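You operate a simulated robot arm through the tools that you are given. There is no shell and no other tool. Be economical: measure what you need, move in short steps, check, and stop when the job is done.

Carry out the task below with a simulated robot arm. There is one attempt and no reset: what you move stays moved.

TASK
Take the short red tube and put it on top of the red filter cartridge. Take the yellow filter cartridge and leave it on the grey plate. Put two of the small wax rings from the top of the white box nearest the door on the top of the grey table. Put the blue cone from the top of the white box nearest the door on top of the grey steel case. Put two of the blue tubes from the top of the large brown box on the grey-top table. Lift the wire guide 22 open. Do these in any order. Set down upright: short red tube, blue cone.

Only the result counts: the job must be done as asked and must still hold three seconds after the hand-in. Knocking over, shifting, dropping, spilling or breaking anything else fails it.

THE ROBOT
A 6-joint arm with a two-finger parallel gripper on a trunk, on a base that drives. Base frame: it is fixed to the floor where the robot stands at the start and does not move with it; the origin is under the middle of the robot, x ahead of it, y to its left, z up. Readings come in cm, rad, newtons and seconds.
With the tool pointing down near the work surface it reaches from about 22 to 40 cm from the robot's upright axis, wherever it stands. Its first joint turns from -2.897 to 2.897 rad. Places, roughly: blue cone (10x10x17 cm) [-70, 140, 50]; blue tube [-150, 150, 100]; blue tube (7x6x17 cm) [-150, 190, 110]; blue tube (7x7x21 cm) [-140, 180, 110]; grey plate (15x15x1 cm) [70, 40, 90]; grey steel case (21x15x10 cm) [-80, 150, 50]; grey-top table [100, 30, 80]; red filter cartridge (6x6x13 cm) [290, 20, 90]; short red tube (5x5x9 cm) [50, 20, 90]; small wax ring (4x4x2 cm) [-50, 130, 40]; top of the grey table [-50, -290, 80]; wire guide 22 [-310, 490, 110]; yellow filter cartridge (6x6x13 cm) [50, 50, 90]. Payload 1.57 kg.
Tool frame: the origin (TCP) lies between the finger pads and is the grasp point; the fingertips stand 3 cm ahead of it; z points along the fingers, y is the line along which they close. The gripper opens to 11 cm. The fingers are 2.4 cm wide and 1.2 cm thick; the gripper's body (4.8 by 11.2 cm) begins 7.8 cm behind the TCP.
Orientation is told as [roll, pitch, yaw] about the base's x, y, z axes, in that order, counted from this pose: with the fingers straight down and closing along the base's y, the tool's x points along the base's -x, its y along +y and its z along -z.

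THE INTERFACE
- The arm moves only by the tool arm_command. Its argument "motion" is one flat list of numbers, 7 for each row, row after row: the shift along the tool's x, y, z in cm, then the turn, a rotation vector about the tool's x, y, z in degrees, then the gripper command, from -1 (shut) to 1 (fully open), values between in proportion. In form: [x, y, z, ax, ay, az, fingers, x, y, z, ax, ay, az, fingers, ...]. A call has 1 to 10 rows; each row shifts and turns the commanded pose from where the row before left it, along the tool's axes as they then stand. Rows are played at 5 a second. More than 5 cm and 0.15 rad between two rows, or a gripper value outside its range, and nothing of the call is played. Where a pose cannot be reached the arm comes as near as it can. A force on the tool above 40 N (or 10 N above the force at the start of the call, whichever is more), or a blocked arm, ends the call early, and 0.2 s more pass. The fingers move at their own pace (about 10.8 cm/s each) and stop on an object; they squeeze with about 28 N. The grip force told is the motor's: it shows also when the fingers shut on nothing. Time passes only in rows, and 0.2 s behind the last, so rows that do not move let the fingers close. It gives the time, the measured TCP pose, the force on the tool (base axes), the opening and the grip force at its end, in the units of the frame above (readings bear some noise), with the torque about the TCP (base axes, N m) and any sound that the robot's microphone picked up, and new pictures: "pictures" is both (left out), scene, wrist or none.
- Cameras (640 x 400 px; columns grow to the right, rows downward): "scene" is now at [5.75, 14.38, 166.66]; the picture's right is [0.02, -1.00, 0.00], its down [-0.85, -0.02, -0.53] and it looks along [0.53, 0.01, -0.85] (base axes); focal length 293 px, centre (320, 200). "wrist" rides on the gripper at [7, 1.6, -14.1] in the tool frame; the picture's right is [-0.23, 0.97, 0.00], its down [-0.86, -0.20, -0.48] and it looks along [-0.47, -0.11, 0.88] (tool axes); focal length 222 px, centre (320, 200). There is no depth. A picture from a camera that has moved, and an enlarged one, comes with that camera's place and axes in the base frame and with its lens. The place of the scene camera against the robot may be out by one fixed shift of up to 1.2 cm in any direction.
- raise_lower(by): slides the trunk up (or, below 0, down) by that many cm; the arm and the scene camera ride with it, the base frame stays. It gives what a move gives, with no picture.
- drive_base(legs): drives the robot by 1 to 6 legs, each [ahead, left, turn to the left] in cm, cm and rad, along the robot's own axes; the way and the turn of a leg run together, so that a leg with both is an arc; at most 150 cm and 3.142 rad a leg. The arm and the cameras ride along, it lands a little off, and it stops where it bumps. It gives what a move gives, and a new picture of the scene camera.
- aim_head(pan, tilt): turns the head with the scene camera to pan (to the left, within 2.094 rad either way) and tilt (down, from -0.506 to 1.204), counted from straight ahead of the robot. It gives what a move gives, and a new picture of the scene camera.
- zoom(camera, box): a new picture of the part [left, top, right, bottom] of that camera's present view, enlarged. It takes no simulated time.
- close_job(): hands the job in; it is judged then, once.

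Go step by step. Nothing tells you exact positions but the pictures and the camera data: compare them with the known pose of the tool, close in by small moves and look again before you grip or let go. The budget is 217 turns and 260 pictures, counting those below and the enlarged ones. Unless the task says otherwise, let go and move clear before handing in, and close with one line.

The tools are called as a command line: name --argument value ..., lists and objects as JSON in quotes. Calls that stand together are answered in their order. arm_command: Moves the arm, as the interface text tells. Its arguments: {"type":"object","properties":{"motion":{"type":"array"},"pictures":{"type":"string","enum":["both","scene","wrist","none"]}},"required":["motion"]} The other tools are called the same way: raise_lower (by) slides the trunk up or down; drive_base (legs) drives the base; aim_head (pan, tilt) turns the head that bears the scene camera; zoom (camera, box) takes an enlarged picture of a part of a camera's view; close_job () hands the job in.

At the start:

```text
t: 0.0
tcp_pos: [29.85, 26.1, 110.45]
ee_rot: [0.0, -0.001, 0.0]
ft_force: [-0.1, 0.2, -0.6]
torque: [-0.02, -0.02, 0.0]
width: 10.98
grasp_force: 0.1
trunk travel left (down, up): [-27.5, 31.5]
robot x, y, heading: [0.16, 0.14, 0.004]
head pan, tilt: [0.023, 1.012]
```

scene: 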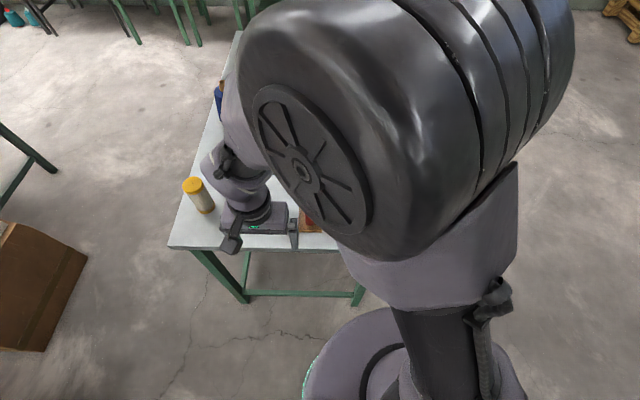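
wrist: 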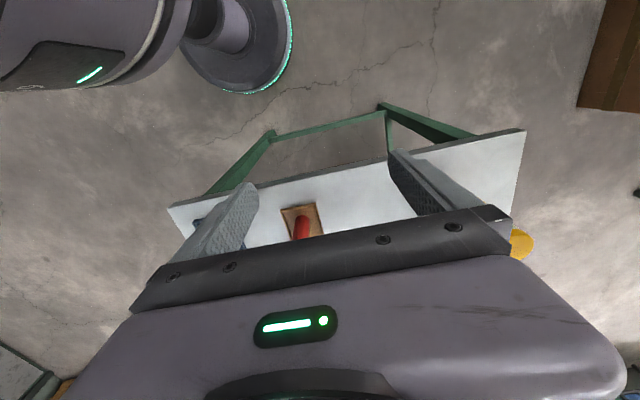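

I see the table ahead with the yellow cartridge on its left side and the red tube near the front edge. I will look around with the head first.

aim_head --pan 0.5 --tilt 0.5

aim_head --pan 1.9 --tilt 0.6

aim_head --pan -1.6 --tilt 0.5

```text
t: 0.9
tcp_pos: [29.9, 26.17, 110.28]
ee_rot: [0.002, -0.001, 0.0]
ft_force: [0.7, -0.4, 0.0]
torque: [-0.01, -0.06, -0.03]
width: 11.0
grasp_force: 0.0
trunk travel left (down, up): [-27.5, 31.5]
robot x, y, heading: [-0.07, 0.02, -0.0]
head pan, tilt: [0.499, 0.499]
camera scene: at [6.85, 18.57, 170.85], right [0.48, -0.88, 0.0], down [-0.42, -0.23, -0.88], along [0.77, 0.42, -0.48], focal length 293 px, centre (320, 200)
```

scene: 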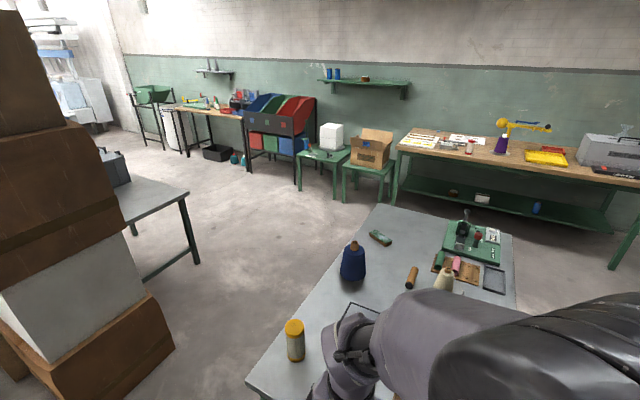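

```text
t: 2.5
tcp_pos: [29.82, 26.17, 110.31]
ee_rot: [-0.001, 0.001, -0.001]
ft_force: [-0.2, -0.1, 1.1]
torque: [0.01, 0.0, 0.0]
width: 11.01
grasp_force: 0.1
trunk travel left (down, up): [-27.5, 31.5]
robot x, y, heading: [0.38, 0.12, 0.001]
head pan, tilt: [1.901, 0.6]
camera scene: at [-4.0, 22.58, 169.95], right [0.95, 0.32, 0.0], down [0.18, -0.53, -0.83], along [-0.27, 0.78, -0.56], focal length 293 px, centre (320, 200)
```

scene: 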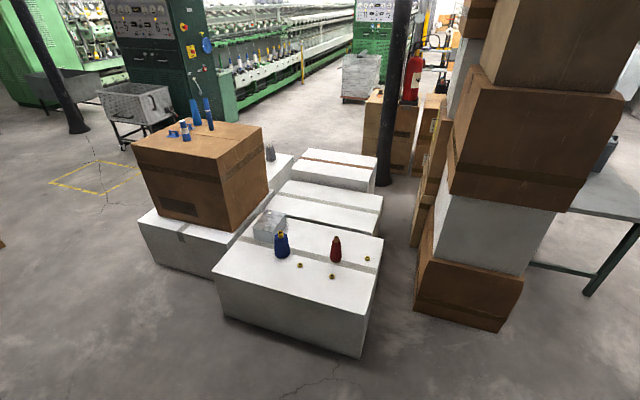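

```text
t: 5.4
tcp_pos: [29.93, 26.15, 110.37]
ee_rot: [0.0, 0.0, -0.001]
ft_force: [-0.1, 0.1, 0.8]
torque: [0.02, 0.01, -0.02]
width: 11.01
grasp_force: 0.1
trunk travel left (down, up): [-27.5, 31.5]
robot x, y, heading: [0.11, -0.3, -0.002]
head pan, tilt: [-1.6, 0.499]
camera scene: at [-1.41, 5.13, 170.85], right [-1.0, 0.03, 0.0], down [0.01, 0.48, -0.88], along [-0.03, -0.88, -0.48], focal length 293 px, centre (320, 200)
```

scene: 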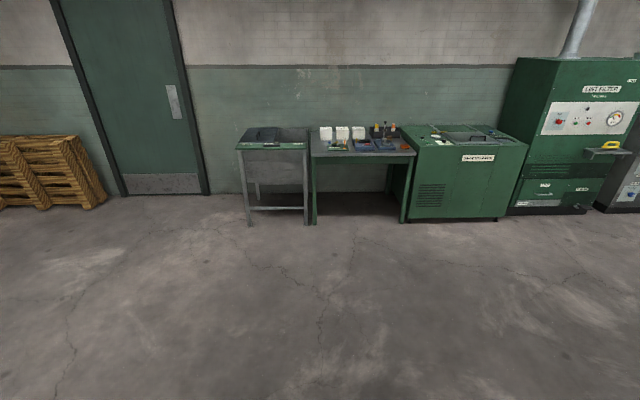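

The white boxes are to my left rear, the grey table is to the right by the wall. I zoom in for details.

zoom --camera "scene" --box '[220, 100, 430, 230]'

aim_head --pan 2.09 --tilt 0.35

zoom --camera "scene" --box '[200, 60, 480, 235]'

zoom --camera "scene" --box '[200, 180, 520, 380]'

```text
3.05 times, centred on (325, 165) of scene
camera zoom: at [-1.41, 5.13, 170.85], right [-1.0, 0.03, 0.0], down [0.01, 0.48, -0.88], along [-0.03, -0.88, -0.48], focal length 892 px, centre (305, 307)
```

zoom: 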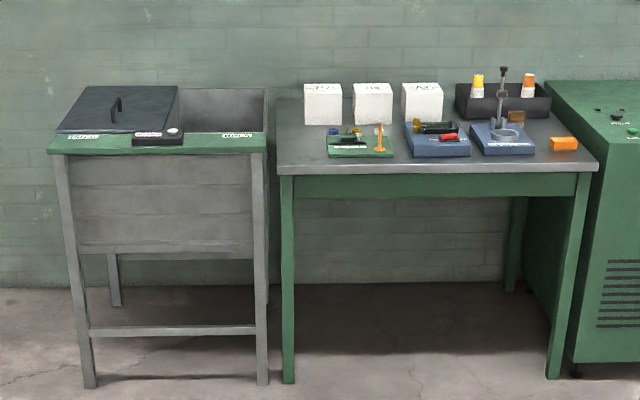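

```text
t: 8.5
tcp_pos: [29.97, 26.27, 110.42]
ee_rot: [-0.001, 0.002, 0.001]
ft_force: [0.2, -0.2, -0.8]
torque: [-0.01, -0.01, 0.04]
width: 11.01
grasp_force: 0.1
trunk travel left (down, up): [-27.5, 31.5]
robot x, y, heading: [0.17, 0.11, 0.001]
head pan, tilt: [2.089, 0.351]
camera scene: at [-5.75, 22.31, 172.22], right [0.87, 0.5, 0.0], down [0.17, -0.3, -0.94], along [-0.47, 0.82, -0.34], focal length 293 px, centre (320, 200)
```

scene: 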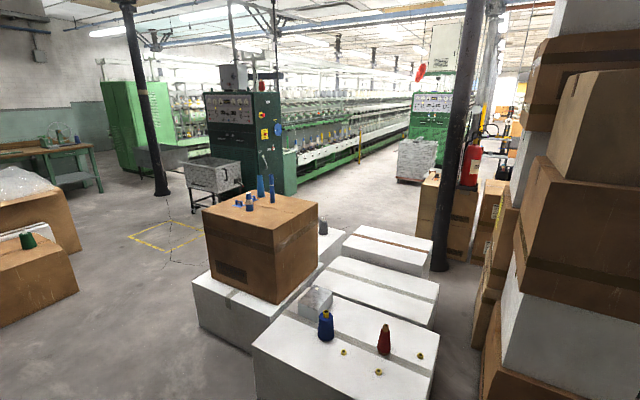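

```text
2.29 times, centred on (340, 148) of scene
camera zoom: at [-5.75, 22.31, 172.22], right [0.87, 0.5, 0.0], down [0.17, -0.3, -0.94], along [-0.47, 0.82, -0.34], focal length 669 px, centre (274, 320)
```

zoom: 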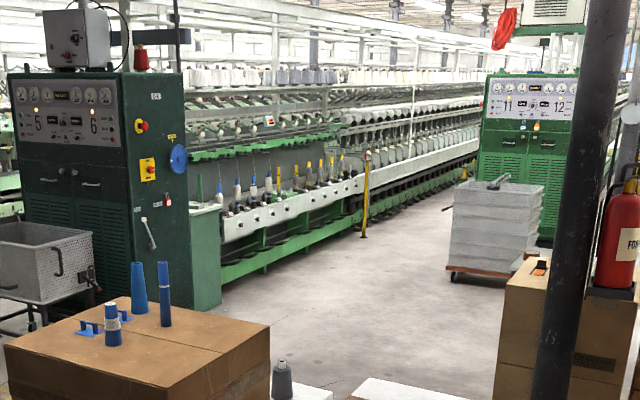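

```text
2.00 times, centred on (360, 280) of scene
camera zoom: at [-5.75, 22.31, 172.22], right [0.87, 0.5, 0.0], down [0.17, -0.3, -0.94], along [-0.47, 0.82, -0.34], focal length 585 px, centre (240, 40)
```

zoom: 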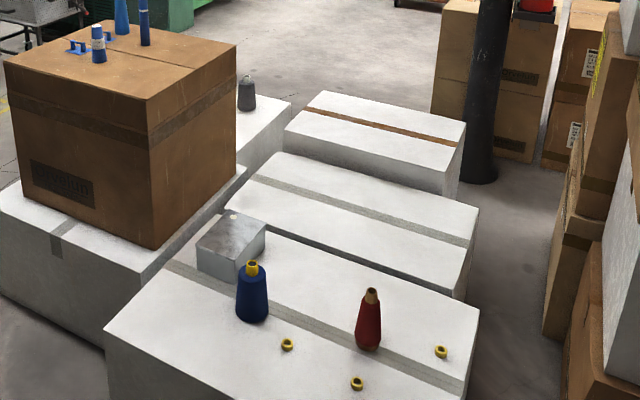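

The rings, blue cone and steel case are on the front white box. I now look down to learn the base's footprint and the table edge.

aim_head --pan 0.9 --tilt 1.2

aim_head --pan -0.6 --tilt 1.2

```text
t: 9.8
tcp_pos: [29.9, 26.19, 110.32]
ee_rot: [0.0, -0.001, 0.0]
ft_force: [0.1, 0.0, -0.2]
torque: [0.0, -0.03, -0.02]
width: 11.0
grasp_force: 0.0
trunk travel left (down, up): [-27.5, 31.5]
robot x, y, heading: [0.18, 0.16, -0.001]
head pan, tilt: [0.901, 1.201]
camera scene: at [2.33, 18.61, 165.49], right [0.78, -0.62, 0.0], down [-0.58, -0.73, -0.36], along [0.23, 0.28, -0.93], focal length 293 px, centre (320, 200)
```

scene: 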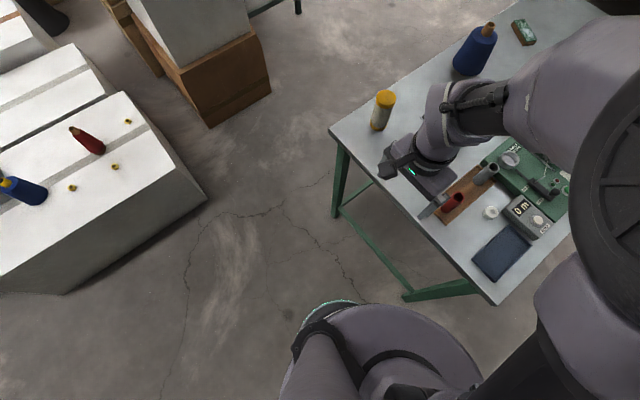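

```text
t: 11.4
tcp_pos: [29.86, 26.23, 110.31]
ee_rot: [-0.002, 0.0, 0.0]
ft_force: [0.0, 1.1, 0.4]
torque: [0.0, -0.01, 0.01]
width: 10.97
grasp_force: 0.0
trunk travel left (down, up): [-27.5, 31.5]
robot x, y, heading: [0.03, 0.47, 0.001]
head pan, tilt: [-0.6, 1.201]
camera scene: at [3.48, 11.06, 165.49], right [-0.56, -0.83, 0.0], down [-0.77, 0.53, -0.36], along [0.3, -0.2, -0.93], focal length 293 px, centre (320, 200)
```

scene: 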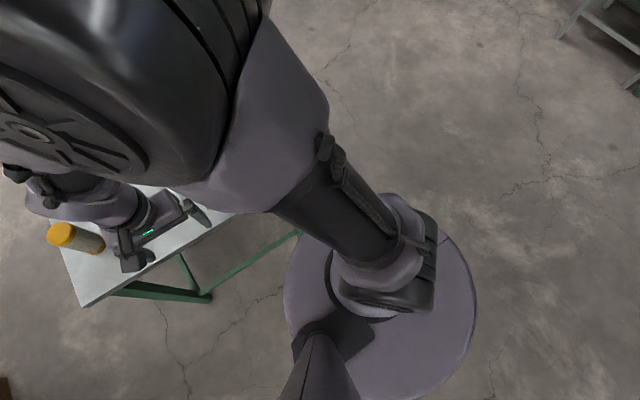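

The base disc has about a 21 cm radius, the table edge is near x = 41. I test how far the arm can reach outward from here.

arm_command --motion '[-3.7, 3.2, 0, 0, 0, 0, 1, -3.7, 3.2, 0, 0, 0, 0, 1, -3.7, 3.2, 0, 0, 0, 0, 1, -3.7, 3.2, 0, 0, 0, 0, 1, 0, 0, 0, 0, 0, 0, 1, 0, 0, 0, 0, 0, 0, 1]' --pictures "wrist"

```text
t: 12.8
tcp_pos: [44.69, 39.23, 110.42]
ee_rot: [-0.001, 0.001, 0.0]
ft_force: [0.2, -0.7, -0.6]
torque: [-0.02, 0.0, 0.0]
width: 11.01
grasp_force: 0.0
trunk travel left (down, up): [-27.5, 31.5]
robot x, y, heading: [-0.02, -0.12, -0.006]
head pan, tilt: [-0.6, 1.201]
camera wrist: at [37.78, 40.7, 124.6], right [0.23, 0.97, 0.0], down [0.86, -0.2, 0.48], along [0.47, -0.11, -0.88], focal length 222 px, centre (320, 200)
```

wrist: 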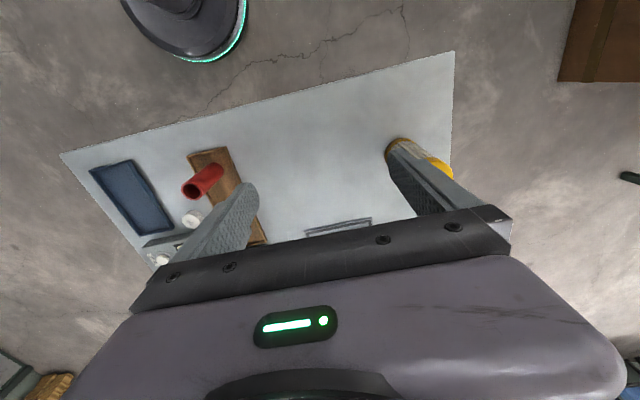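

The arm reaches at least 59 cm at this height, so with the trunk lowered it can work over the table. I drive closer: 14 cm ahead and 25 cm left, still clear of the table edge.

drive_base --legs '[[0, 25, 0], [13, 0, 0]]'

aim_head --pan 0.3 --tilt 0.95

```text
t: 15.6
tcp_pos: [57.9, 63.88, 110.3]
ee_rot: [0.001, 0.001, 0.001]
ft_force: [-0.3, 0.0, 0.3]
torque: [-0.02, 0.05, 0.02]
width: 10.99
grasp_force: 0.1
trunk travel left (down, up): [-27.5, 31.5]
robot x, y, heading: [13.18, 25.42, 0.003]
head pan, tilt: [-0.6, 1.201]
camera scene: at [16.73, 35.95, 165.48], right [-0.57, -0.82, 0.0], down [-0.77, 0.53, -0.36], along [0.3, -0.2, -0.93], focal length 293 px, centre (320, 200)
```

scene: 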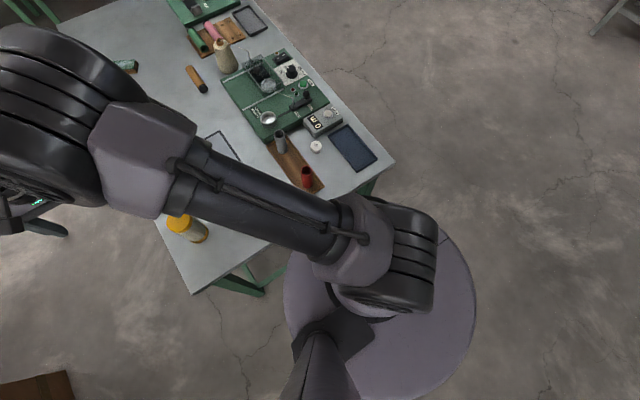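

```text
t: 16.8
tcp_pos: [57.69, 63.93, 110.43]
ee_rot: [-0.002, 0.0, 0.001]
ft_force: [0.5, 0.4, -1.3]
torque: [0.0, 0.01, 0.0]
width: 11.0
grasp_force: 0.0
trunk travel left (down, up): [-27.5, 31.5]
robot x, y, heading: [13.33, 25.19, 0.001]
head pan, tilt: [0.3, 0.949]
camera scene: at [18.91, 41.25, 167.1], right [0.29, -0.96, 0.0], down [-0.78, -0.24, -0.58], along [0.56, 0.17, -0.81], focal length 293 px, centre (320, 200)
```

scene: 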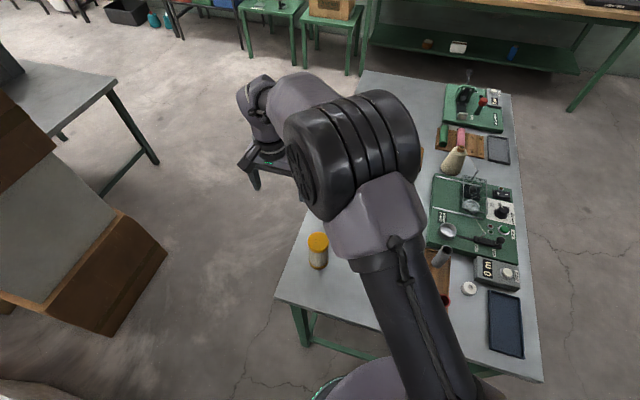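

The yellow cartridge seems to stand at about (56.5, 53.7). I move above it and look with the wrist.

arm_command --motion '[0.4, -3.4, 0, 0, 0, 0, 1, 0.4, -3.4, 0, 0, 0, 0, 1, 0.4, -3.4, 0, 0, 0, 0, 1, 0, 0, 3, 0, 0, 0, 1, 0, 0, 3, 0, 0, 0, 1, 0, 0, 0, 0, 0, 0, 1]'

```text
t: 18.2
tcp_pos: [56.63, 53.72, 104.37]
ee_rot: [-0.001, 0.0, -0.001]
ft_force: [0.0, 1.3, 0.5]
torque: [-0.02, -0.04, 0.01]
width: 10.99
grasp_force: 0.0
trunk travel left (down, up): [-27.5, 31.5]
robot x, y, heading: [12.82, 24.79, 0.002]
head pan, tilt: [0.3, 0.949]
camera scene: at [18.89, 41.26, 167.11], right [0.3, -0.96, 0.0], down [-0.78, -0.24, -0.58], along [0.56, 0.17, -0.81], focal length 293 px, centre (320, 200)
camera wrist: at [49.65, 55.34, 118.62], right [0.23, 0.97, 0.0], down [0.85, -0.2, 0.48], along [0.47, -0.11, -0.88], focal length 222 px, centre (320, 200)
```

scene: 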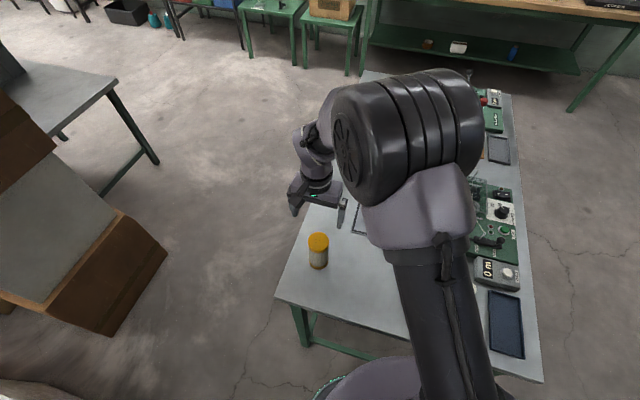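
wrist: 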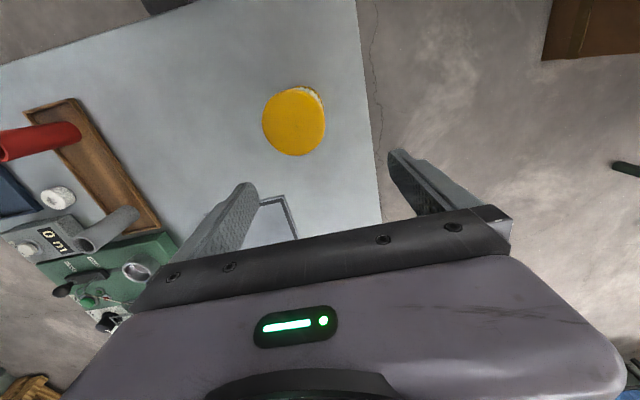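

The wrist view puts the cartridge nearer, about (53, 52) with its top near z 96. I shift there and look again to triangulate.

arm_command --motion '[3.6, -1.7, 0, 0, 0, 0, 1, 0, 0, 0, 0, 0, 0, 1]' --pictures "both"

```text
t: 18.8
tcp_pos: [53.15, 52.06, 104.4]
ee_rot: [0.0, -0.003, 0.0]
ft_force: [0.4, -1.2, -0.2]
torque: [0.01, 0.01, 0.02]
width: 11.0
grasp_force: 0.2
trunk travel left (down, up): [-27.5, 31.5]
robot x, y, heading: [13.04, 25.21, 0.0]
head pan, tilt: [0.3, 0.949]
camera scene: at [19.0, 41.29, 167.1], right [0.3, -0.96, 0.0], down [-0.78, -0.24, -0.58], along [0.56, 0.17, -0.81], focal length 293 px, centre (320, 200)
camera wrist: at [46.14, 53.71, 118.6], right [0.23, 0.97, 0.0], down [0.86, -0.2, 0.48], along [0.47, -0.11, -0.88], focal length 222 px, centre (320, 200)
```

scene: 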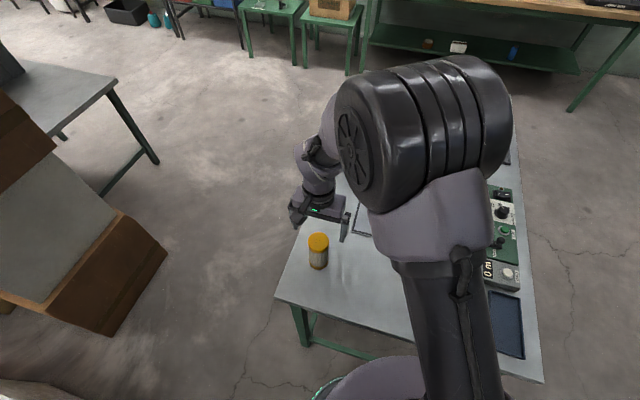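
wrist: 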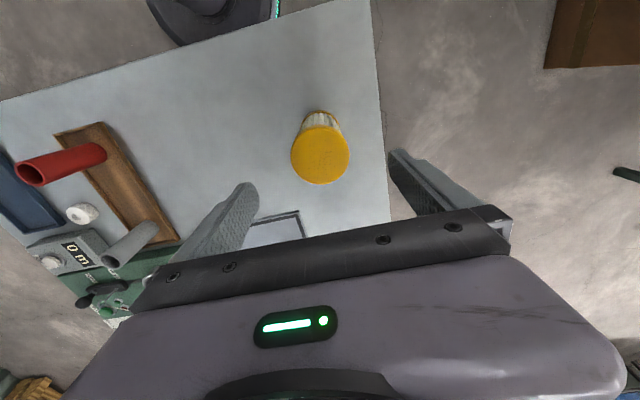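

Triangulation puts the cartridge axis at about (52.5, 52.2), top near 96.5. I descend around it.

arm_command --motion '[0.7, 0.1, 3, 0, 0, 0, 1, 0, 0, 4, 0, 0, 0, 1, 0, 0, 2, 0, 0, 0, 1, 0, 0, 0, 0, 0, 0, 1]' --pictures "both"

```text
t: 19.8
tcp_pos: [52.44, 52.07, 95.39]
ee_rot: [-0.002, 0.001, 0.001]
ft_force: [-0.1, -0.1, -0.5]
torque: [0.0, 0.01, 0.01]
width: 11.01
grasp_force: 0.0
trunk travel left (down, up): [-27.5, 31.5]
robot x, y, heading: [13.02, 24.82, -0.001]
head pan, tilt: [0.3, 0.949]
camera scene: at [18.89, 41.24, 167.11], right [0.3, -0.96, 0.0], down [-0.78, -0.24, -0.58], along [0.56, 0.17, -0.81], focal length 293 px, centre (320, 200)
camera wrist: at [45.42, 53.68, 109.64], right [0.23, 0.97, 0.0], down [0.85, -0.2, 0.48], along [0.47, -0.11, -0.88], focal length 222 px, centre (320, 200)
```

scene: 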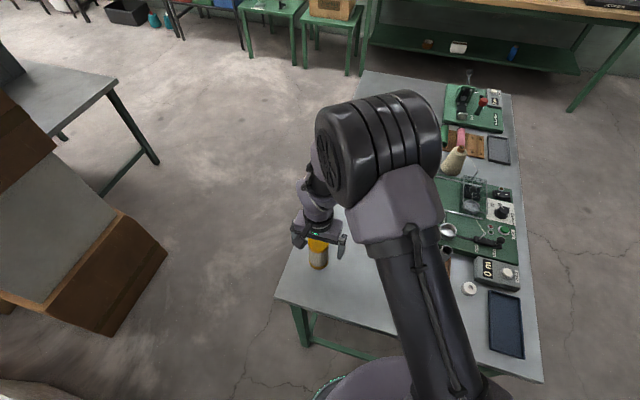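
wrist: 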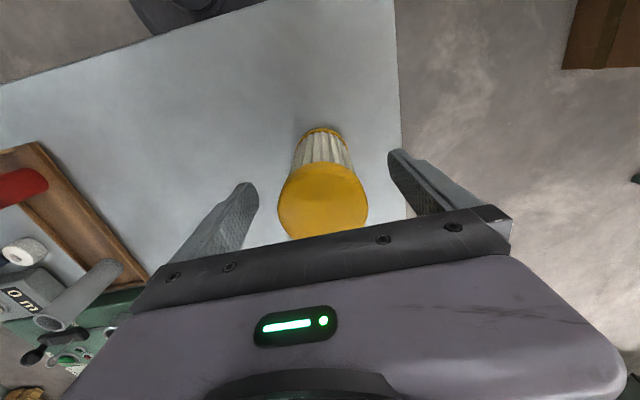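

Aligned; the top is at about z 96.4. I descend 5 cm and close.

arm_command --motion '[0, 0, 2.5, 0, 0, 0, 1, 0, 0, 2.2, 0, 0, 0, 1, 0, 0, 0, 0, 0, 0, -1, 0, 0, 0, 0, 0, 0, -1, 0, 0, 0, 0, 0, 0, -1]' --pictures "wrist"

```text
t: 21.0
tcp_pos: [52.36, 52.15, 90.72]
ee_rot: [-0.001, 0.0, -0.001]
ft_force: [0.4, 0.0, 0.6]
torque: [0.09, -0.04, -0.03]
width: 5.72
grasp_force: 28.0
trunk travel left (down, up): [-27.5, 31.5]
robot x, y, heading: [12.99, 25.17, 0.002]
head pan, tilt: [0.3, 0.949]
camera wrist: at [45.4, 53.68, 104.95], right [0.23, 0.97, 0.0], down [0.85, -0.2, 0.48], along [0.47, -0.11, -0.88], focal length 222 px, centre (320, 200)
```

wrist: 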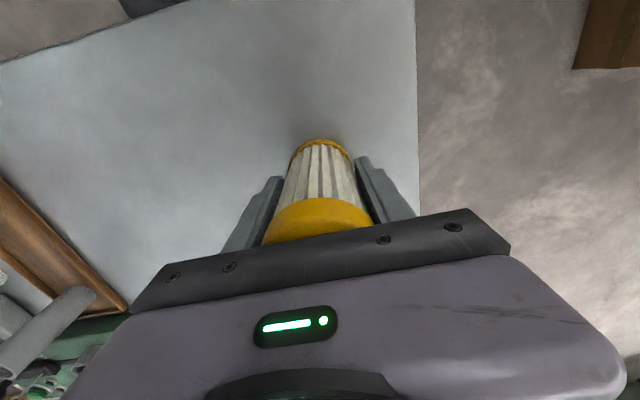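

Gripped (width 5.7). I lift and carry it toward the plate, whose centre I take at about (74, 38).

arm_command --motion '[0, 0, -4, 0, 0, 0, -1, 0, 0, -4, 0, 0, 0, -1, -4, -3, 0, 0, 0, 0, -1, -4, -3, 0, 0, 0, 0, -1, -4, -3, 0, 0, 0, 0, -1, -4, -3, 0, 0, 0, 0, -1, -4, -2, 0, 0, 0, 0, -1, 0, 0, 0, 0, 0, 0, -1]' --pictures "both"

```text
t: 22.8
tcp_pos: [72.32, 38.12, 98.8]
ee_rot: [-0.001, -0.001, -0.001]
ft_force: [-0.6, -0.3, -1.5]
torque: [0.0, 0.01, 0.03]
width: 5.7
grasp_force: 27.9
trunk travel left (down, up): [-27.5, 31.5]
robot x, y, heading: [13.1, 25.21, 0.002]
head pan, tilt: [0.3, 0.949]
camera scene: at [18.85, 41.27, 167.11], right [0.3, -0.96, 0.0], down [-0.78, -0.24, -0.58], along [0.56, 0.17, -0.81], focal length 293 px, centre (320, 200)
camera wrist: at [65.35, 39.78, 112.97], right [0.23, 0.97, 0.0], down [0.86, -0.2, 0.48], along [0.47, -0.11, -0.88], focal length 222 px, centre (320, 200)
```

scene: 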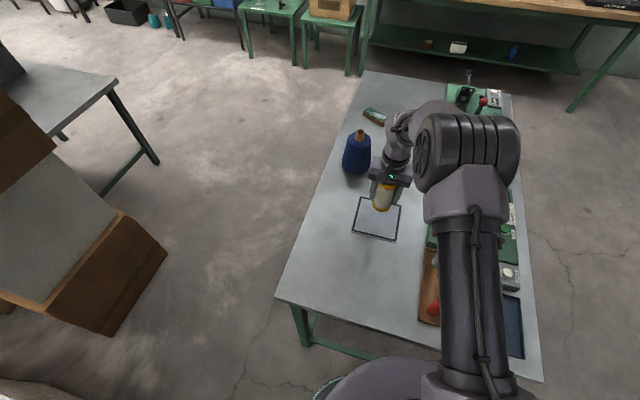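
wrist: 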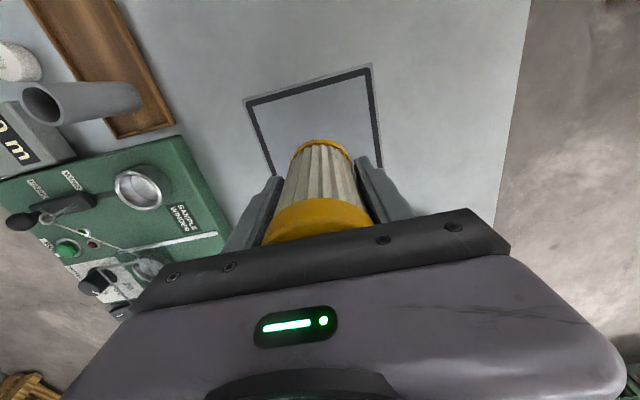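

The plate is centred under the cartridge at about (72.9, 38.1). I lower it.

arm_command --motion '[-0.5, 0, 3, 0, 0, 0, -1, 0, 0, 3, 0, 0, 0, -1, 0, 0, 0.3, 0, 0, 0, -1, 0, 0, 0, 0, 0, 0, -1]' --pictures "both"

```text
t: 23.8
tcp_pos: [72.83, 38.23, 92.46]
ee_rot: [0.001, -0.001, -0.001]
ft_force: [0.8, 0.0, -1.0]
torque: [-0.02, -0.02, -0.05]
width: 5.69
grasp_force: 28.3
trunk travel left (down, up): [-27.5, 31.5]
robot x, y, heading: [13.01, 24.86, 0.003]
head pan, tilt: [0.3, 0.949]
camera scene: at [18.93, 41.25, 167.1], right [0.3, -0.96, 0.0], down [-0.78, -0.24, -0.58], along [0.56, 0.17, -0.81], focal length 293 px, centre (320, 200)
camera wrist: at [65.86, 39.73, 106.7], right [0.23, 0.97, 0.0], down [0.86, -0.2, 0.48], along [0.47, -0.11, -0.88], focal length 222 px, centre (320, 200)
```

scene: 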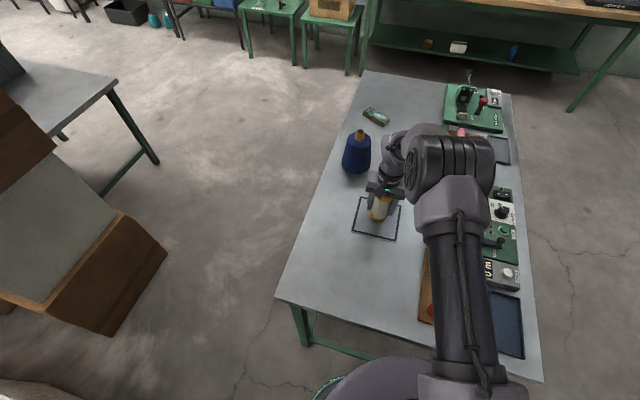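
wrist: 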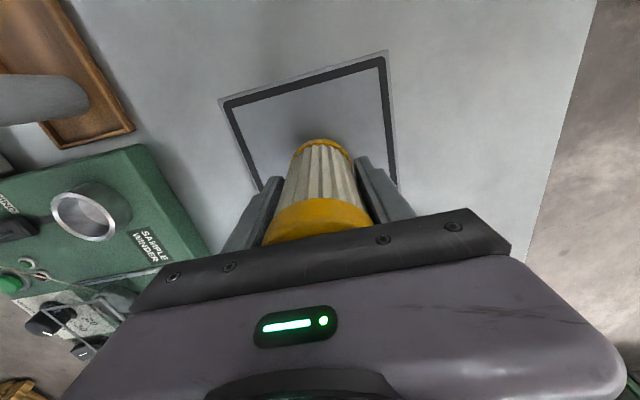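

No contact yet; I lower in small steps watching the force.

arm_command --motion '[0, 0, 0.4, 0, 0, 0, -1, 0, 0, 0.3, 0, 0, 0, -1, 0, 0, 0, 0, 0, 0, -1]' --pictures "none"

arm_command --motion '[0, 0, 0.3, 0, 0, 0, -1, 0, 0, 0, 0, 0, 0, -1]' --pictures "none"

```text
t: 24.6
tcp_pos: [72.78, 38.09, 91.78]
ee_rot: [-0.001, 0.001, 0.0]
ft_force: [0.6, -0.5, -1.4]
torque: [0.02, -0.02, 0.03]
width: 5.7
grasp_force: 28.1
trunk travel left (down, up): [-27.5, 31.5]
robot x, y, heading: [13.0, 24.84, -0.004]
head pan, tilt: [0.3, 0.949]
```

```text
t: 25.2
tcp_pos: [72.83, 38.1, 91.4]
ee_rot: [0.0, 0.0, 0.001]
ft_force: [-0.1, 0.9, -2.4]
torque: [0.02, 0.0, -0.02]
width: 5.69
grasp_force: 28.1
trunk travel left (down, up): [-27.5, 31.5]
robot x, y, heading: [13.42, 24.79, -0.002]
head pan, tilt: [0.3, 0.949]
```

arm_command --motion '[0, 0, 0.2, 0, 0, 0, -1, 0, 0, 0, 0, 0, 0, -1]' --pictures "none"

arm_command --motion '[0, 0, 0.2, 0, 0, 0, -1, 0, 0, 0, 0, 0, 0, -1]' --pictures "wrist"

```text
t: 25.8
tcp_pos: [72.82, 38.23, 91.24]
ee_rot: [-0.001, 0.001, 0.001]
ft_force: [-0.1, 0.7, -1.9]
torque: [0.0, -0.02, 0.02]
width: 5.68
grasp_force: 27.8
trunk travel left (down, up): [-27.5, 31.5]
robot x, y, heading: [13.21, 24.97, -0.002]
head pan, tilt: [0.3, 0.949]
```

```text
t: 26.4
tcp_pos: [72.82, 37.96, 91.08]
ee_rot: [0.0, -0.002, 0.0]
ft_force: [0.2, -0.5, 10.1]
torque: [0.2, 0.03, 0.0]
width: 5.68
grasp_force: 27.7
trunk travel left (down, up): [-27.5, 31.5]
robot x, y, heading: [12.9, 24.7, -0.001]
head pan, tilt: [0.3, 0.949]
camera wrist: at [65.82, 39.72, 105.33], right [0.23, 0.97, 0.0], down [0.85, -0.2, 0.48], along [0.47, -0.11, -0.88], focal length 222 px, centre (320, 200)
```

wrist: 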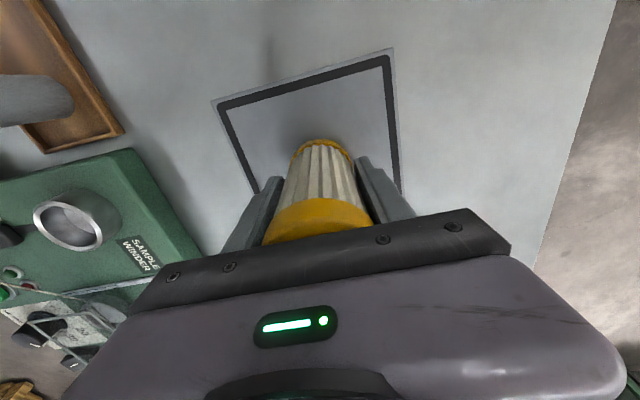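

Contact at 10 N: it stands on the plate. I open and rise straight up.

arm_command --motion '[0, 0, 0, 0, 0, 0, 0.6, 0, 0, 0, 0, 0, 0, 0.6, 0, 0, -4, 0, 0, 0, 0.6, 0, 0, -4, 0, 0, 0, 0.6, 0, 0, -4, 0, 0, 0, 0.6, 3, 0, -4, 0, 0, 0, 0.6, 4, -2, 0, 0, 0, 0, 1, 0, 0, 0, 0, 0, 0, 1]' --pictures "both"

```text
t: 28.2
tcp_pos: [65.73, 36.2, 107.01]
ee_rot: [0.001, 0.001, 0.0]
ft_force: [-0.9, -0.1, 0.5]
torque: [-0.01, 0.02, -0.02]
width: 11.03
grasp_force: 0.0
trunk travel left (down, up): [-27.5, 31.5]
robot x, y, heading: [13.04, 24.85, 0.002]
head pan, tilt: [0.3, 0.949]
camera scene: at [18.95, 41.3, 167.1], right [0.3, -0.96, 0.0], down [-0.78, -0.24, -0.58], along [0.56, 0.17, -0.81], focal length 293 px, centre (320, 200)
camera wrist: at [58.79, 37.8, 121.28], right [0.23, 0.97, 0.0], down [0.86, -0.2, 0.48], along [0.47, -0.11, -0.88], focal length 222 px, centre (320, 200)
```

scene: 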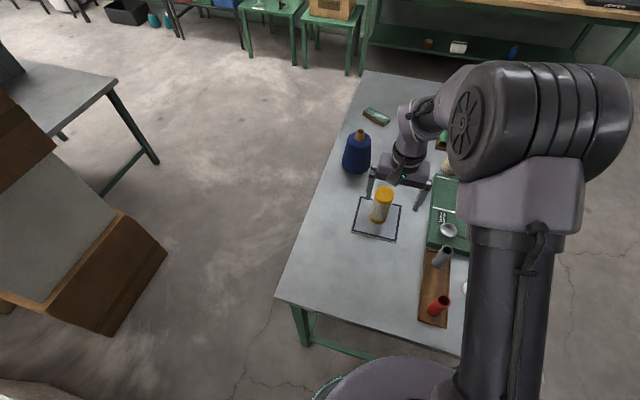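
wrist: 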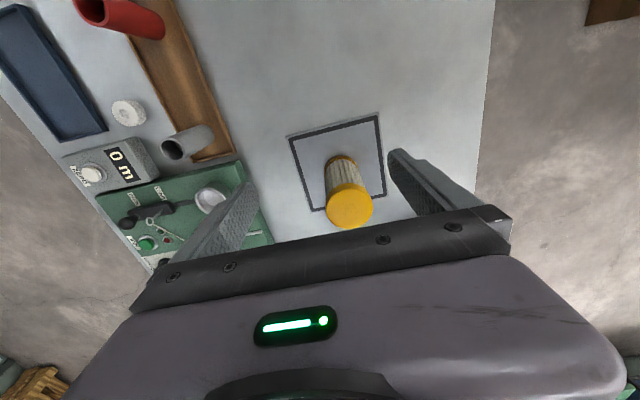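

The yellow cartridge stands on the plate. Now I look closely at the short red tube.

zoom --camera "scene" --box '[390, 220, 520, 340]'

zoom --camera "wrist" --box '[0, 0, 260, 200]'

```text
3.33 times, centred on (455, 280) of scene
camera zoom: at [18.95, 41.3, 167.1], right [0.3, -0.96, 0.0], down [-0.78, -0.24, -0.58], along [0.56, 0.17, -0.81], focal length 976 px, centre (-130, -67)
```

zoom: 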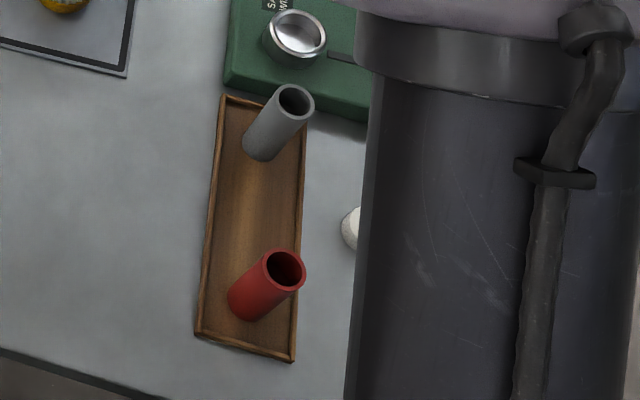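

```text
2.00 times, centred on (130, 100) of wrist
camera zoom: at [58.79, 37.8, 121.28], right [0.23, 0.97, 0.0], down [0.86, -0.2, 0.48], along [0.47, -0.11, -0.88], focal length 444 px, centre (700, 400)
```

zoom: 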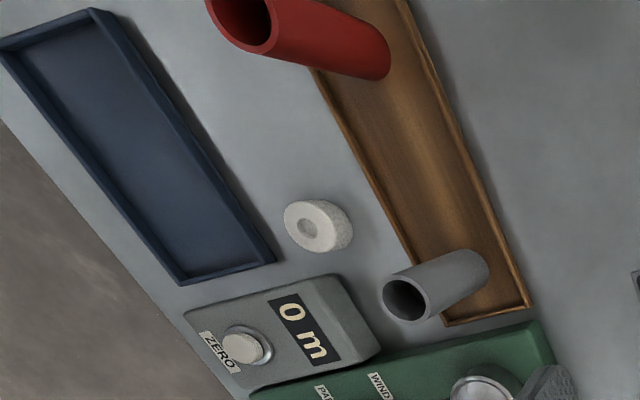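

The red tube stands upright in a wooden tray at about (48, 17). I move above it.

arm_command --motion '[4.3, -2, 0, 0, 0, 0, 1, 3.5, -3.5, 0, 0, 0, 0, 1, 3.5, -3.5, 0, 0, 0, 0, 1, 3.5, -3.5, 0, 0, 0, 0, 1, 2.6, -3.5, 0, 0, 0, 0, 1, 0, -3, 0, 0, 0, 0, 1, 0, 0, 0, 0, 0, 0, 1]' --pictures "wrist"

```text
t: 29.8
tcp_pos: [48.32, 17.16, 107.03]
ee_rot: [-0.001, 0.001, -0.001]
ft_force: [-0.7, 0.8, -0.5]
torque: [-0.01, 0.01, 0.02]
width: 11.04
grasp_force: 0.1
trunk travel left (down, up): [-27.5, 31.5]
robot x, y, heading: [12.97, 24.86, 0.002]
head pan, tilt: [0.3, 0.949]
camera wrist: at [41.38, 18.77, 121.31], right [0.23, 0.97, 0.0], down [0.86, -0.2, 0.48], along [0.47, -0.11, -0.88], focal length 222 px, centre (320, 200)
```

wrist: 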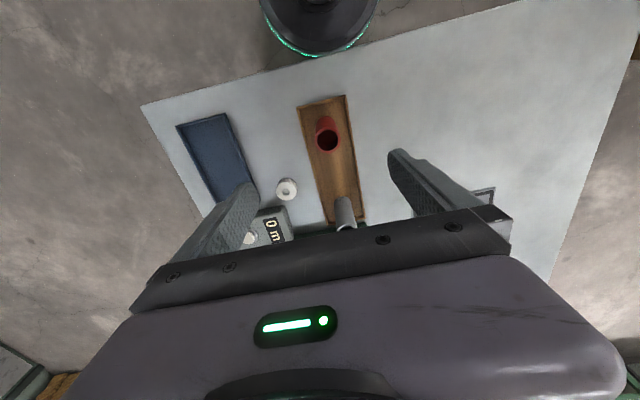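

The tube is at about (48.4, 18). I align and descend partway.

arm_command --motion '[0, 0.9, 3, 0, 0, 0, 1, 0, 0, 3, 0, 0, 0, 1, 0, 0, 3, 0, 0, 0, 1, 0, 0, 0, 0, 0, 0, 1]' --pictures "wrist"

```text
t: 30.8
tcp_pos: [48.34, 18.11, 98.03]
ee_rot: [0.0, 0.0, 0.0]
ft_force: [0.5, 0.0, 0.1]
torque: [0.0, -0.01, -0.03]
width: 11.02
grasp_force: 0.1
trunk travel left (down, up): [-27.5, 31.5]
robot x, y, heading: [13.51, 24.98, -0.001]
head pan, tilt: [0.3, 0.949]
camera wrist: at [41.32, 19.67, 112.26], right [0.23, 0.97, 0.0], down [0.85, -0.2, 0.48], along [0.47, -0.11, -0.88], focal length 222 px, centre (320, 200)
```

wrist: 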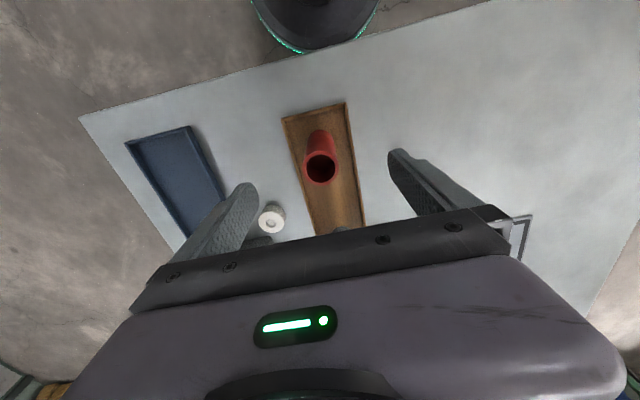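

The tube has about 3.3 cm diameter with its top near z 94. I descend to z 90.5 and close.

arm_command --motion '[0.2, 0.1, 3, 0, 0, 0, 1, 0, 0, 3, 0, 0, 0, 1, 0, 0, 1.3, 0, 0, 0, 1, 0, 0, 0, 0, 0, 0, -1, 0, 0, 0, 0, 0, 0, -1, 0, 0, 0, 0, 0, 0, -1]' --pictures "wrist"

```text
t: 32.2
tcp_pos: [48.28, 18.28, 90.76]
ee_rot: [-0.001, -0.001, 0.0]
ft_force: [-0.3, -0.5, 0.0]
torque: [0.02, -0.02, 0.02]
width: 3.04
grasp_force: 28.3
trunk travel left (down, up): [-27.5, 31.5]
robot x, y, heading: [13.36, 24.84, 0.003]
head pan, tilt: [0.3, 0.949]
camera wrist: at [41.23, 19.79, 104.98], right [0.23, 0.97, 0.0], down [0.85, -0.2, 0.48], along [0.47, -0.11, -0.88], focal length 222 px, centre (320, 200)
```

wrist: 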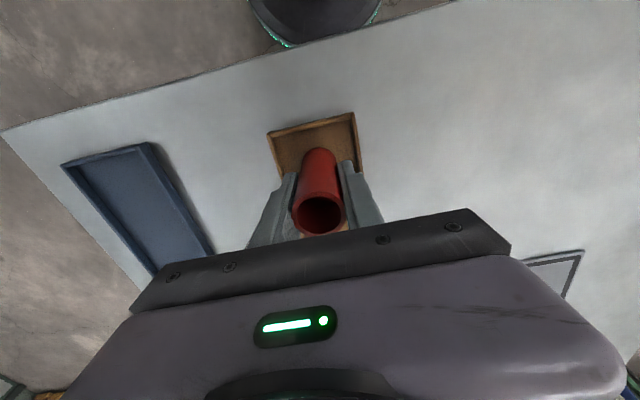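

The tube is held. I lift it, pull the arm in a bit, and back out to the right side of the table.

arm_command --motion '[0, 0, -5, 0, 0, 0, -1, 0, 0, -5, 0, 0, 0, -1, 0, 0, -5, 0, 0, 0, -1, 0, 0, -5, 0, 0, 0, -1, 0, 0, -3, 0, 0, 0, -1, 0, 0, 0, 0, 0, 0, -1]' --pictures "none"

drive_base --legs '[[-12, 0, 0], [0, -72, 0]]'

aim_head --pan 0.0 --tilt 0.4

```text
t: 33.6
tcp_pos: [48.2, 18.19, 113.82]
ee_rot: [0.001, -0.001, 0.0]
ft_force: [0.1, 0.0, 0.0]
torque: [-0.01, -0.01, 0.01]
width: 3.04
grasp_force: 27.9
trunk travel left (down, up): [-27.5, 31.5]
robot x, y, heading: [13.18, 24.77, -0.0]
head pan, tilt: [0.3, 0.949]
```

```text
t: 38.3
tcp_pos: [36.25, -54.09, 113.7]
ee_rot: [0.0, 0.0, -0.002]
ft_force: [0.8, 0.6, -0.3]
torque: [0.03, 0.01, 0.01]
width: 3.03
grasp_force: 28.6
trunk travel left (down, up): [-27.5, 31.5]
robot x, y, heading: [1.24, -47.35, -0.005]
head pan, tilt: [0.3, 0.949]
camera scene: at [6.86, -30.97, 167.11], right [0.29, -0.96, 0.0], down [-0.78, -0.24, -0.58], along [0.56, 0.17, -0.81], focal length 293 px, centre (320, 200)
```

scene: 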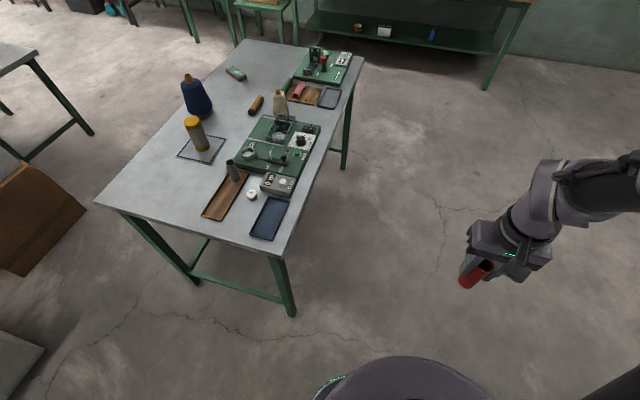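

```text
t: 39.3
tcp_pos: [36.31, -54.08, 113.72]
ee_rot: [0.001, 0.002, -0.001]
ft_force: [0.8, 0.0, 0.4]
torque: [-0.02, -0.01, -0.02]
width: 3.04
grasp_force: 27.7
trunk travel left (down, up): [-27.5, 31.5]
robot x, y, heading: [1.31, -47.33, -0.001]
head pan, tilt: [0.0, 0.4]
camera scene: at [9.17, -33.06, 171.76], right [0.0, -1.0, 0.0], down [-0.39, 0.0, -0.92], along [0.92, 0.0, -0.39], focal length 293 px, centre (320, 200)
```

scene: 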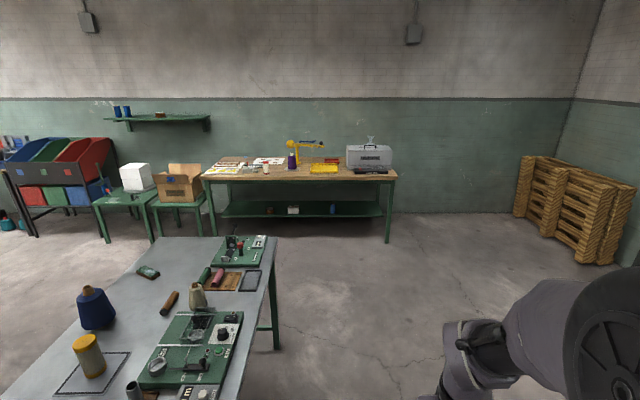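

The aisle is clear. I zoom on the bench to identify the red filter cartridge before driving.

zoom --camera "scene" --box '[190, 120, 410, 250]'

drive_base --legs '[[150, 0, 0], [62, 0, 0]]'

```text
2.91 times, centred on (300, 185) of scene
camera zoom: at [9.17, -33.06, 171.76], right [0.0, -1.0, 0.0], down [-0.39, 0.0, -0.92], along [0.92, 0.0, -0.39], focal length 851 px, centre (378, 244)
```

zoom: 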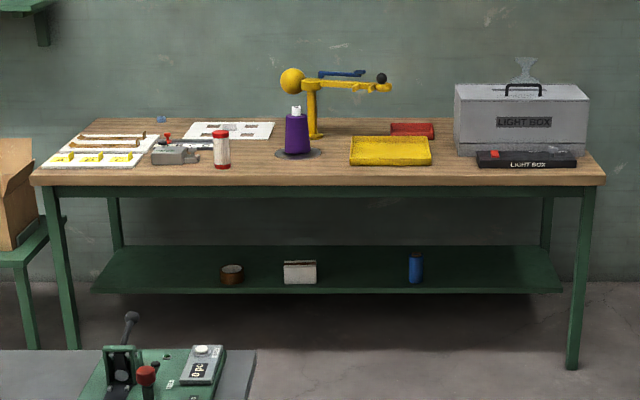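

```text
t: 49.8
tcp_pos: [248.82, -53.07, 113.78]
ee_rot: [-0.001, -0.001, 0.007]
ft_force: [0.1, 0.2, -0.6]
torque: [-0.03, 0.01, -0.03]
width: 3.08
grasp_force: 28.4
trunk travel left (down, up): [-27.5, 31.5]
robot x, y, heading: [213.21, -46.6, 0.009]
head pan, tilt: [0.0, 0.4]
camera scene: at [221.6, -32.32, 171.77], right [0.01, -1.0, 0.0], down [-0.39, 0.0, -0.92], along [0.92, 0.01, -0.39], focal length 293 px, centre (320, 200)
```

scene: 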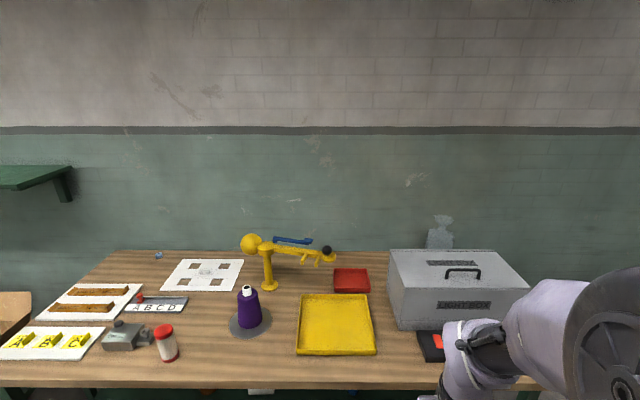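

The red-capped cartridge stands at roughly (292, 19) on the bench. I drive left, then up to the bench.

drive_base --legs '[[0, 64, 0]]'

aim_head --pan 0.2 --tilt 0.7

```text
t: 53.4
tcp_pos: [248.48, 10.84, 113.76]
ee_rot: [-0.001, 0.0, 0.006]
ft_force: [-0.2, -0.9, -0.1]
torque: [-0.03, 0.02, -0.01]
width: 3.03
grasp_force: 28.3
trunk travel left (down, up): [-27.5, 31.5]
robot x, y, heading: [213.22, 17.37, 0.008]
head pan, tilt: [0.0, 0.4]
camera scene: at [221.2, 31.59, 171.76], right [0.0, -1.0, 0.0], down [-0.39, 0.0, -0.92], along [0.92, 0.0, -0.39], focal length 293 px, centre (320, 200)
```

scene: 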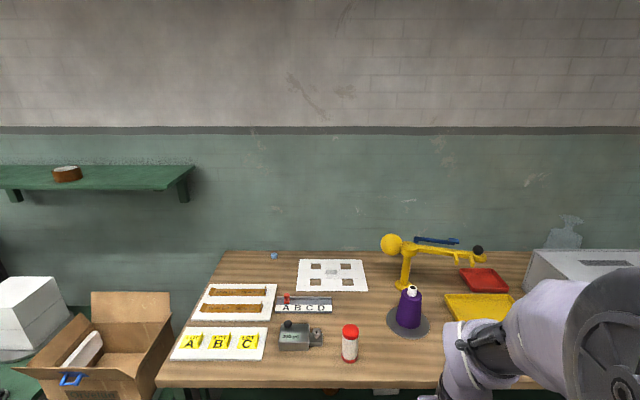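

```text
t: 54.2
tcp_pos: [248.4, 10.76, 113.71]
ee_rot: [0.001, 0.0, 0.004]
ft_force: [0.4, 1.4, -0.9]
torque: [0.0, 0.02, 0.0]
width: 3.03
grasp_force: 27.8
trunk travel left (down, up): [-27.5, 31.5]
robot x, y, heading: [213.43, 17.29, 0.003]
head pan, tilt: [0.201, 0.7]
camera scene: at [220.26, 33.22, 169.09], right [0.2, -0.98, 0.0], down [-0.63, -0.13, -0.77], along [0.75, 0.16, -0.64], focal length 293 px, centre (320, 200)
```

scene: 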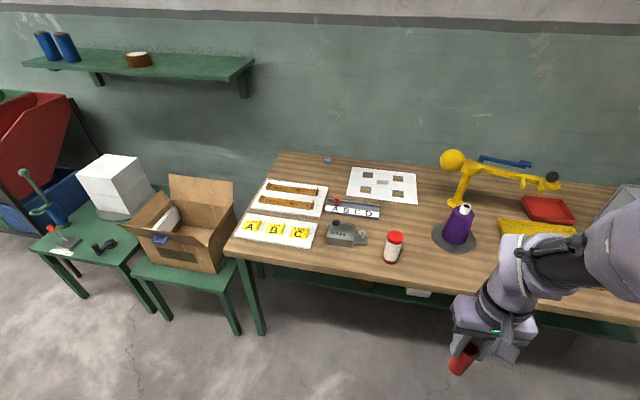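

The red cartridge is at about (290.6, 22), bench edge near x 278. I drive 33 cm ahead.

drive_base --legs '[[32, 4, 0]]'

arm_command --motion '[-2, 2, 0, 0, 0, 0, -1, 0, 3, 0, 0, 0, 0, -1, 0, 0, 0, 0, 0, 0, -1]' --pictures "both"

```text
t: 56.4
tcp_pos: [280.36, 14.71, 113.76]
ee_rot: [0.0, -0.001, 0.004]
ft_force: [1.0, 0.6, -0.4]
torque: [0.01, 0.05, -0.03]
width: 3.02
grasp_force: 27.5
trunk travel left (down, up): [-27.5, 31.5]
robot x, y, heading: [245.16, 21.47, 0.006]
head pan, tilt: [0.201, 0.7]
camera scene: at [252.35, 37.31, 169.08], right [0.2, -0.98, 0.0], down [-0.63, -0.13, -0.76], along [0.75, 0.15, -0.64], focal length 293 px, centre (320, 200)
```

scene: 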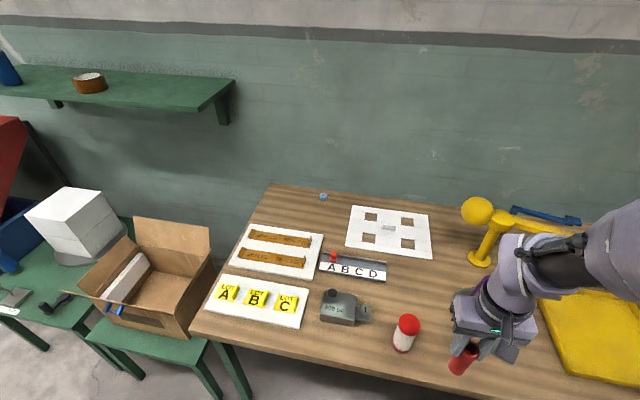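

```text
t: 57.2
tcp_pos: [282.41, 19.84, 113.64]
ee_rot: [0.0, 0.001, 0.001]
ft_force: [-0.1, -0.4, -0.5]
torque: [0.01, -0.03, 0.01]
width: 3.03
grasp_force: 28.1
trunk travel left (down, up): [-27.5, 31.5]
robot x, y, heading: [245.21, 21.74, 0.002]
head pan, tilt: [0.201, 0.7]
camera scene: at [252.3, 37.25, 169.08], right [0.2, -0.98, 0.0], down [-0.63, -0.13, -0.76], along [0.75, 0.15, -0.64], focal length 293 px, centre (320, 200)
camera wrist: at [275.34, 21.31, 127.92], right [0.22, 0.97, 0.0], down [0.86, -0.2, 0.48], along [0.47, -0.11, -0.88], focal length 222 px, centre (320, 200)
```

scene: 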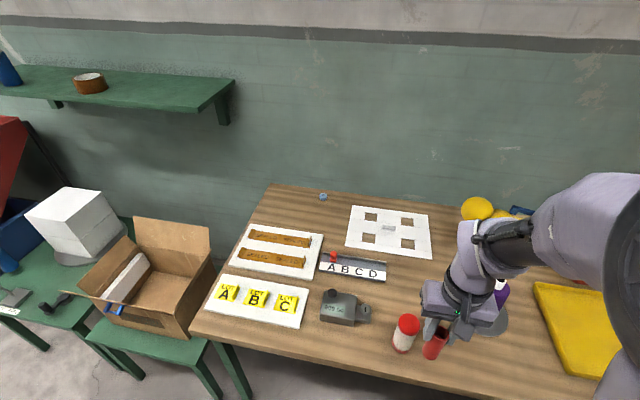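
wrist: 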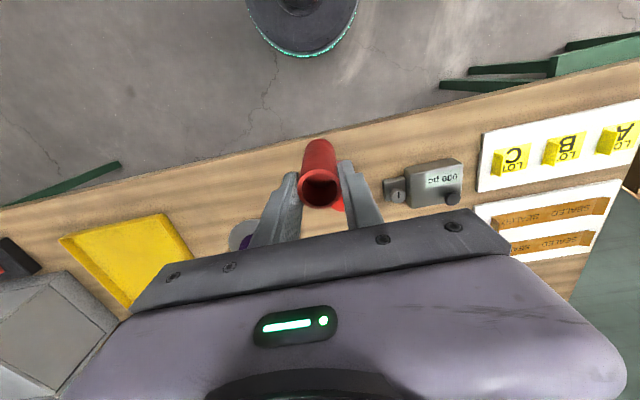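

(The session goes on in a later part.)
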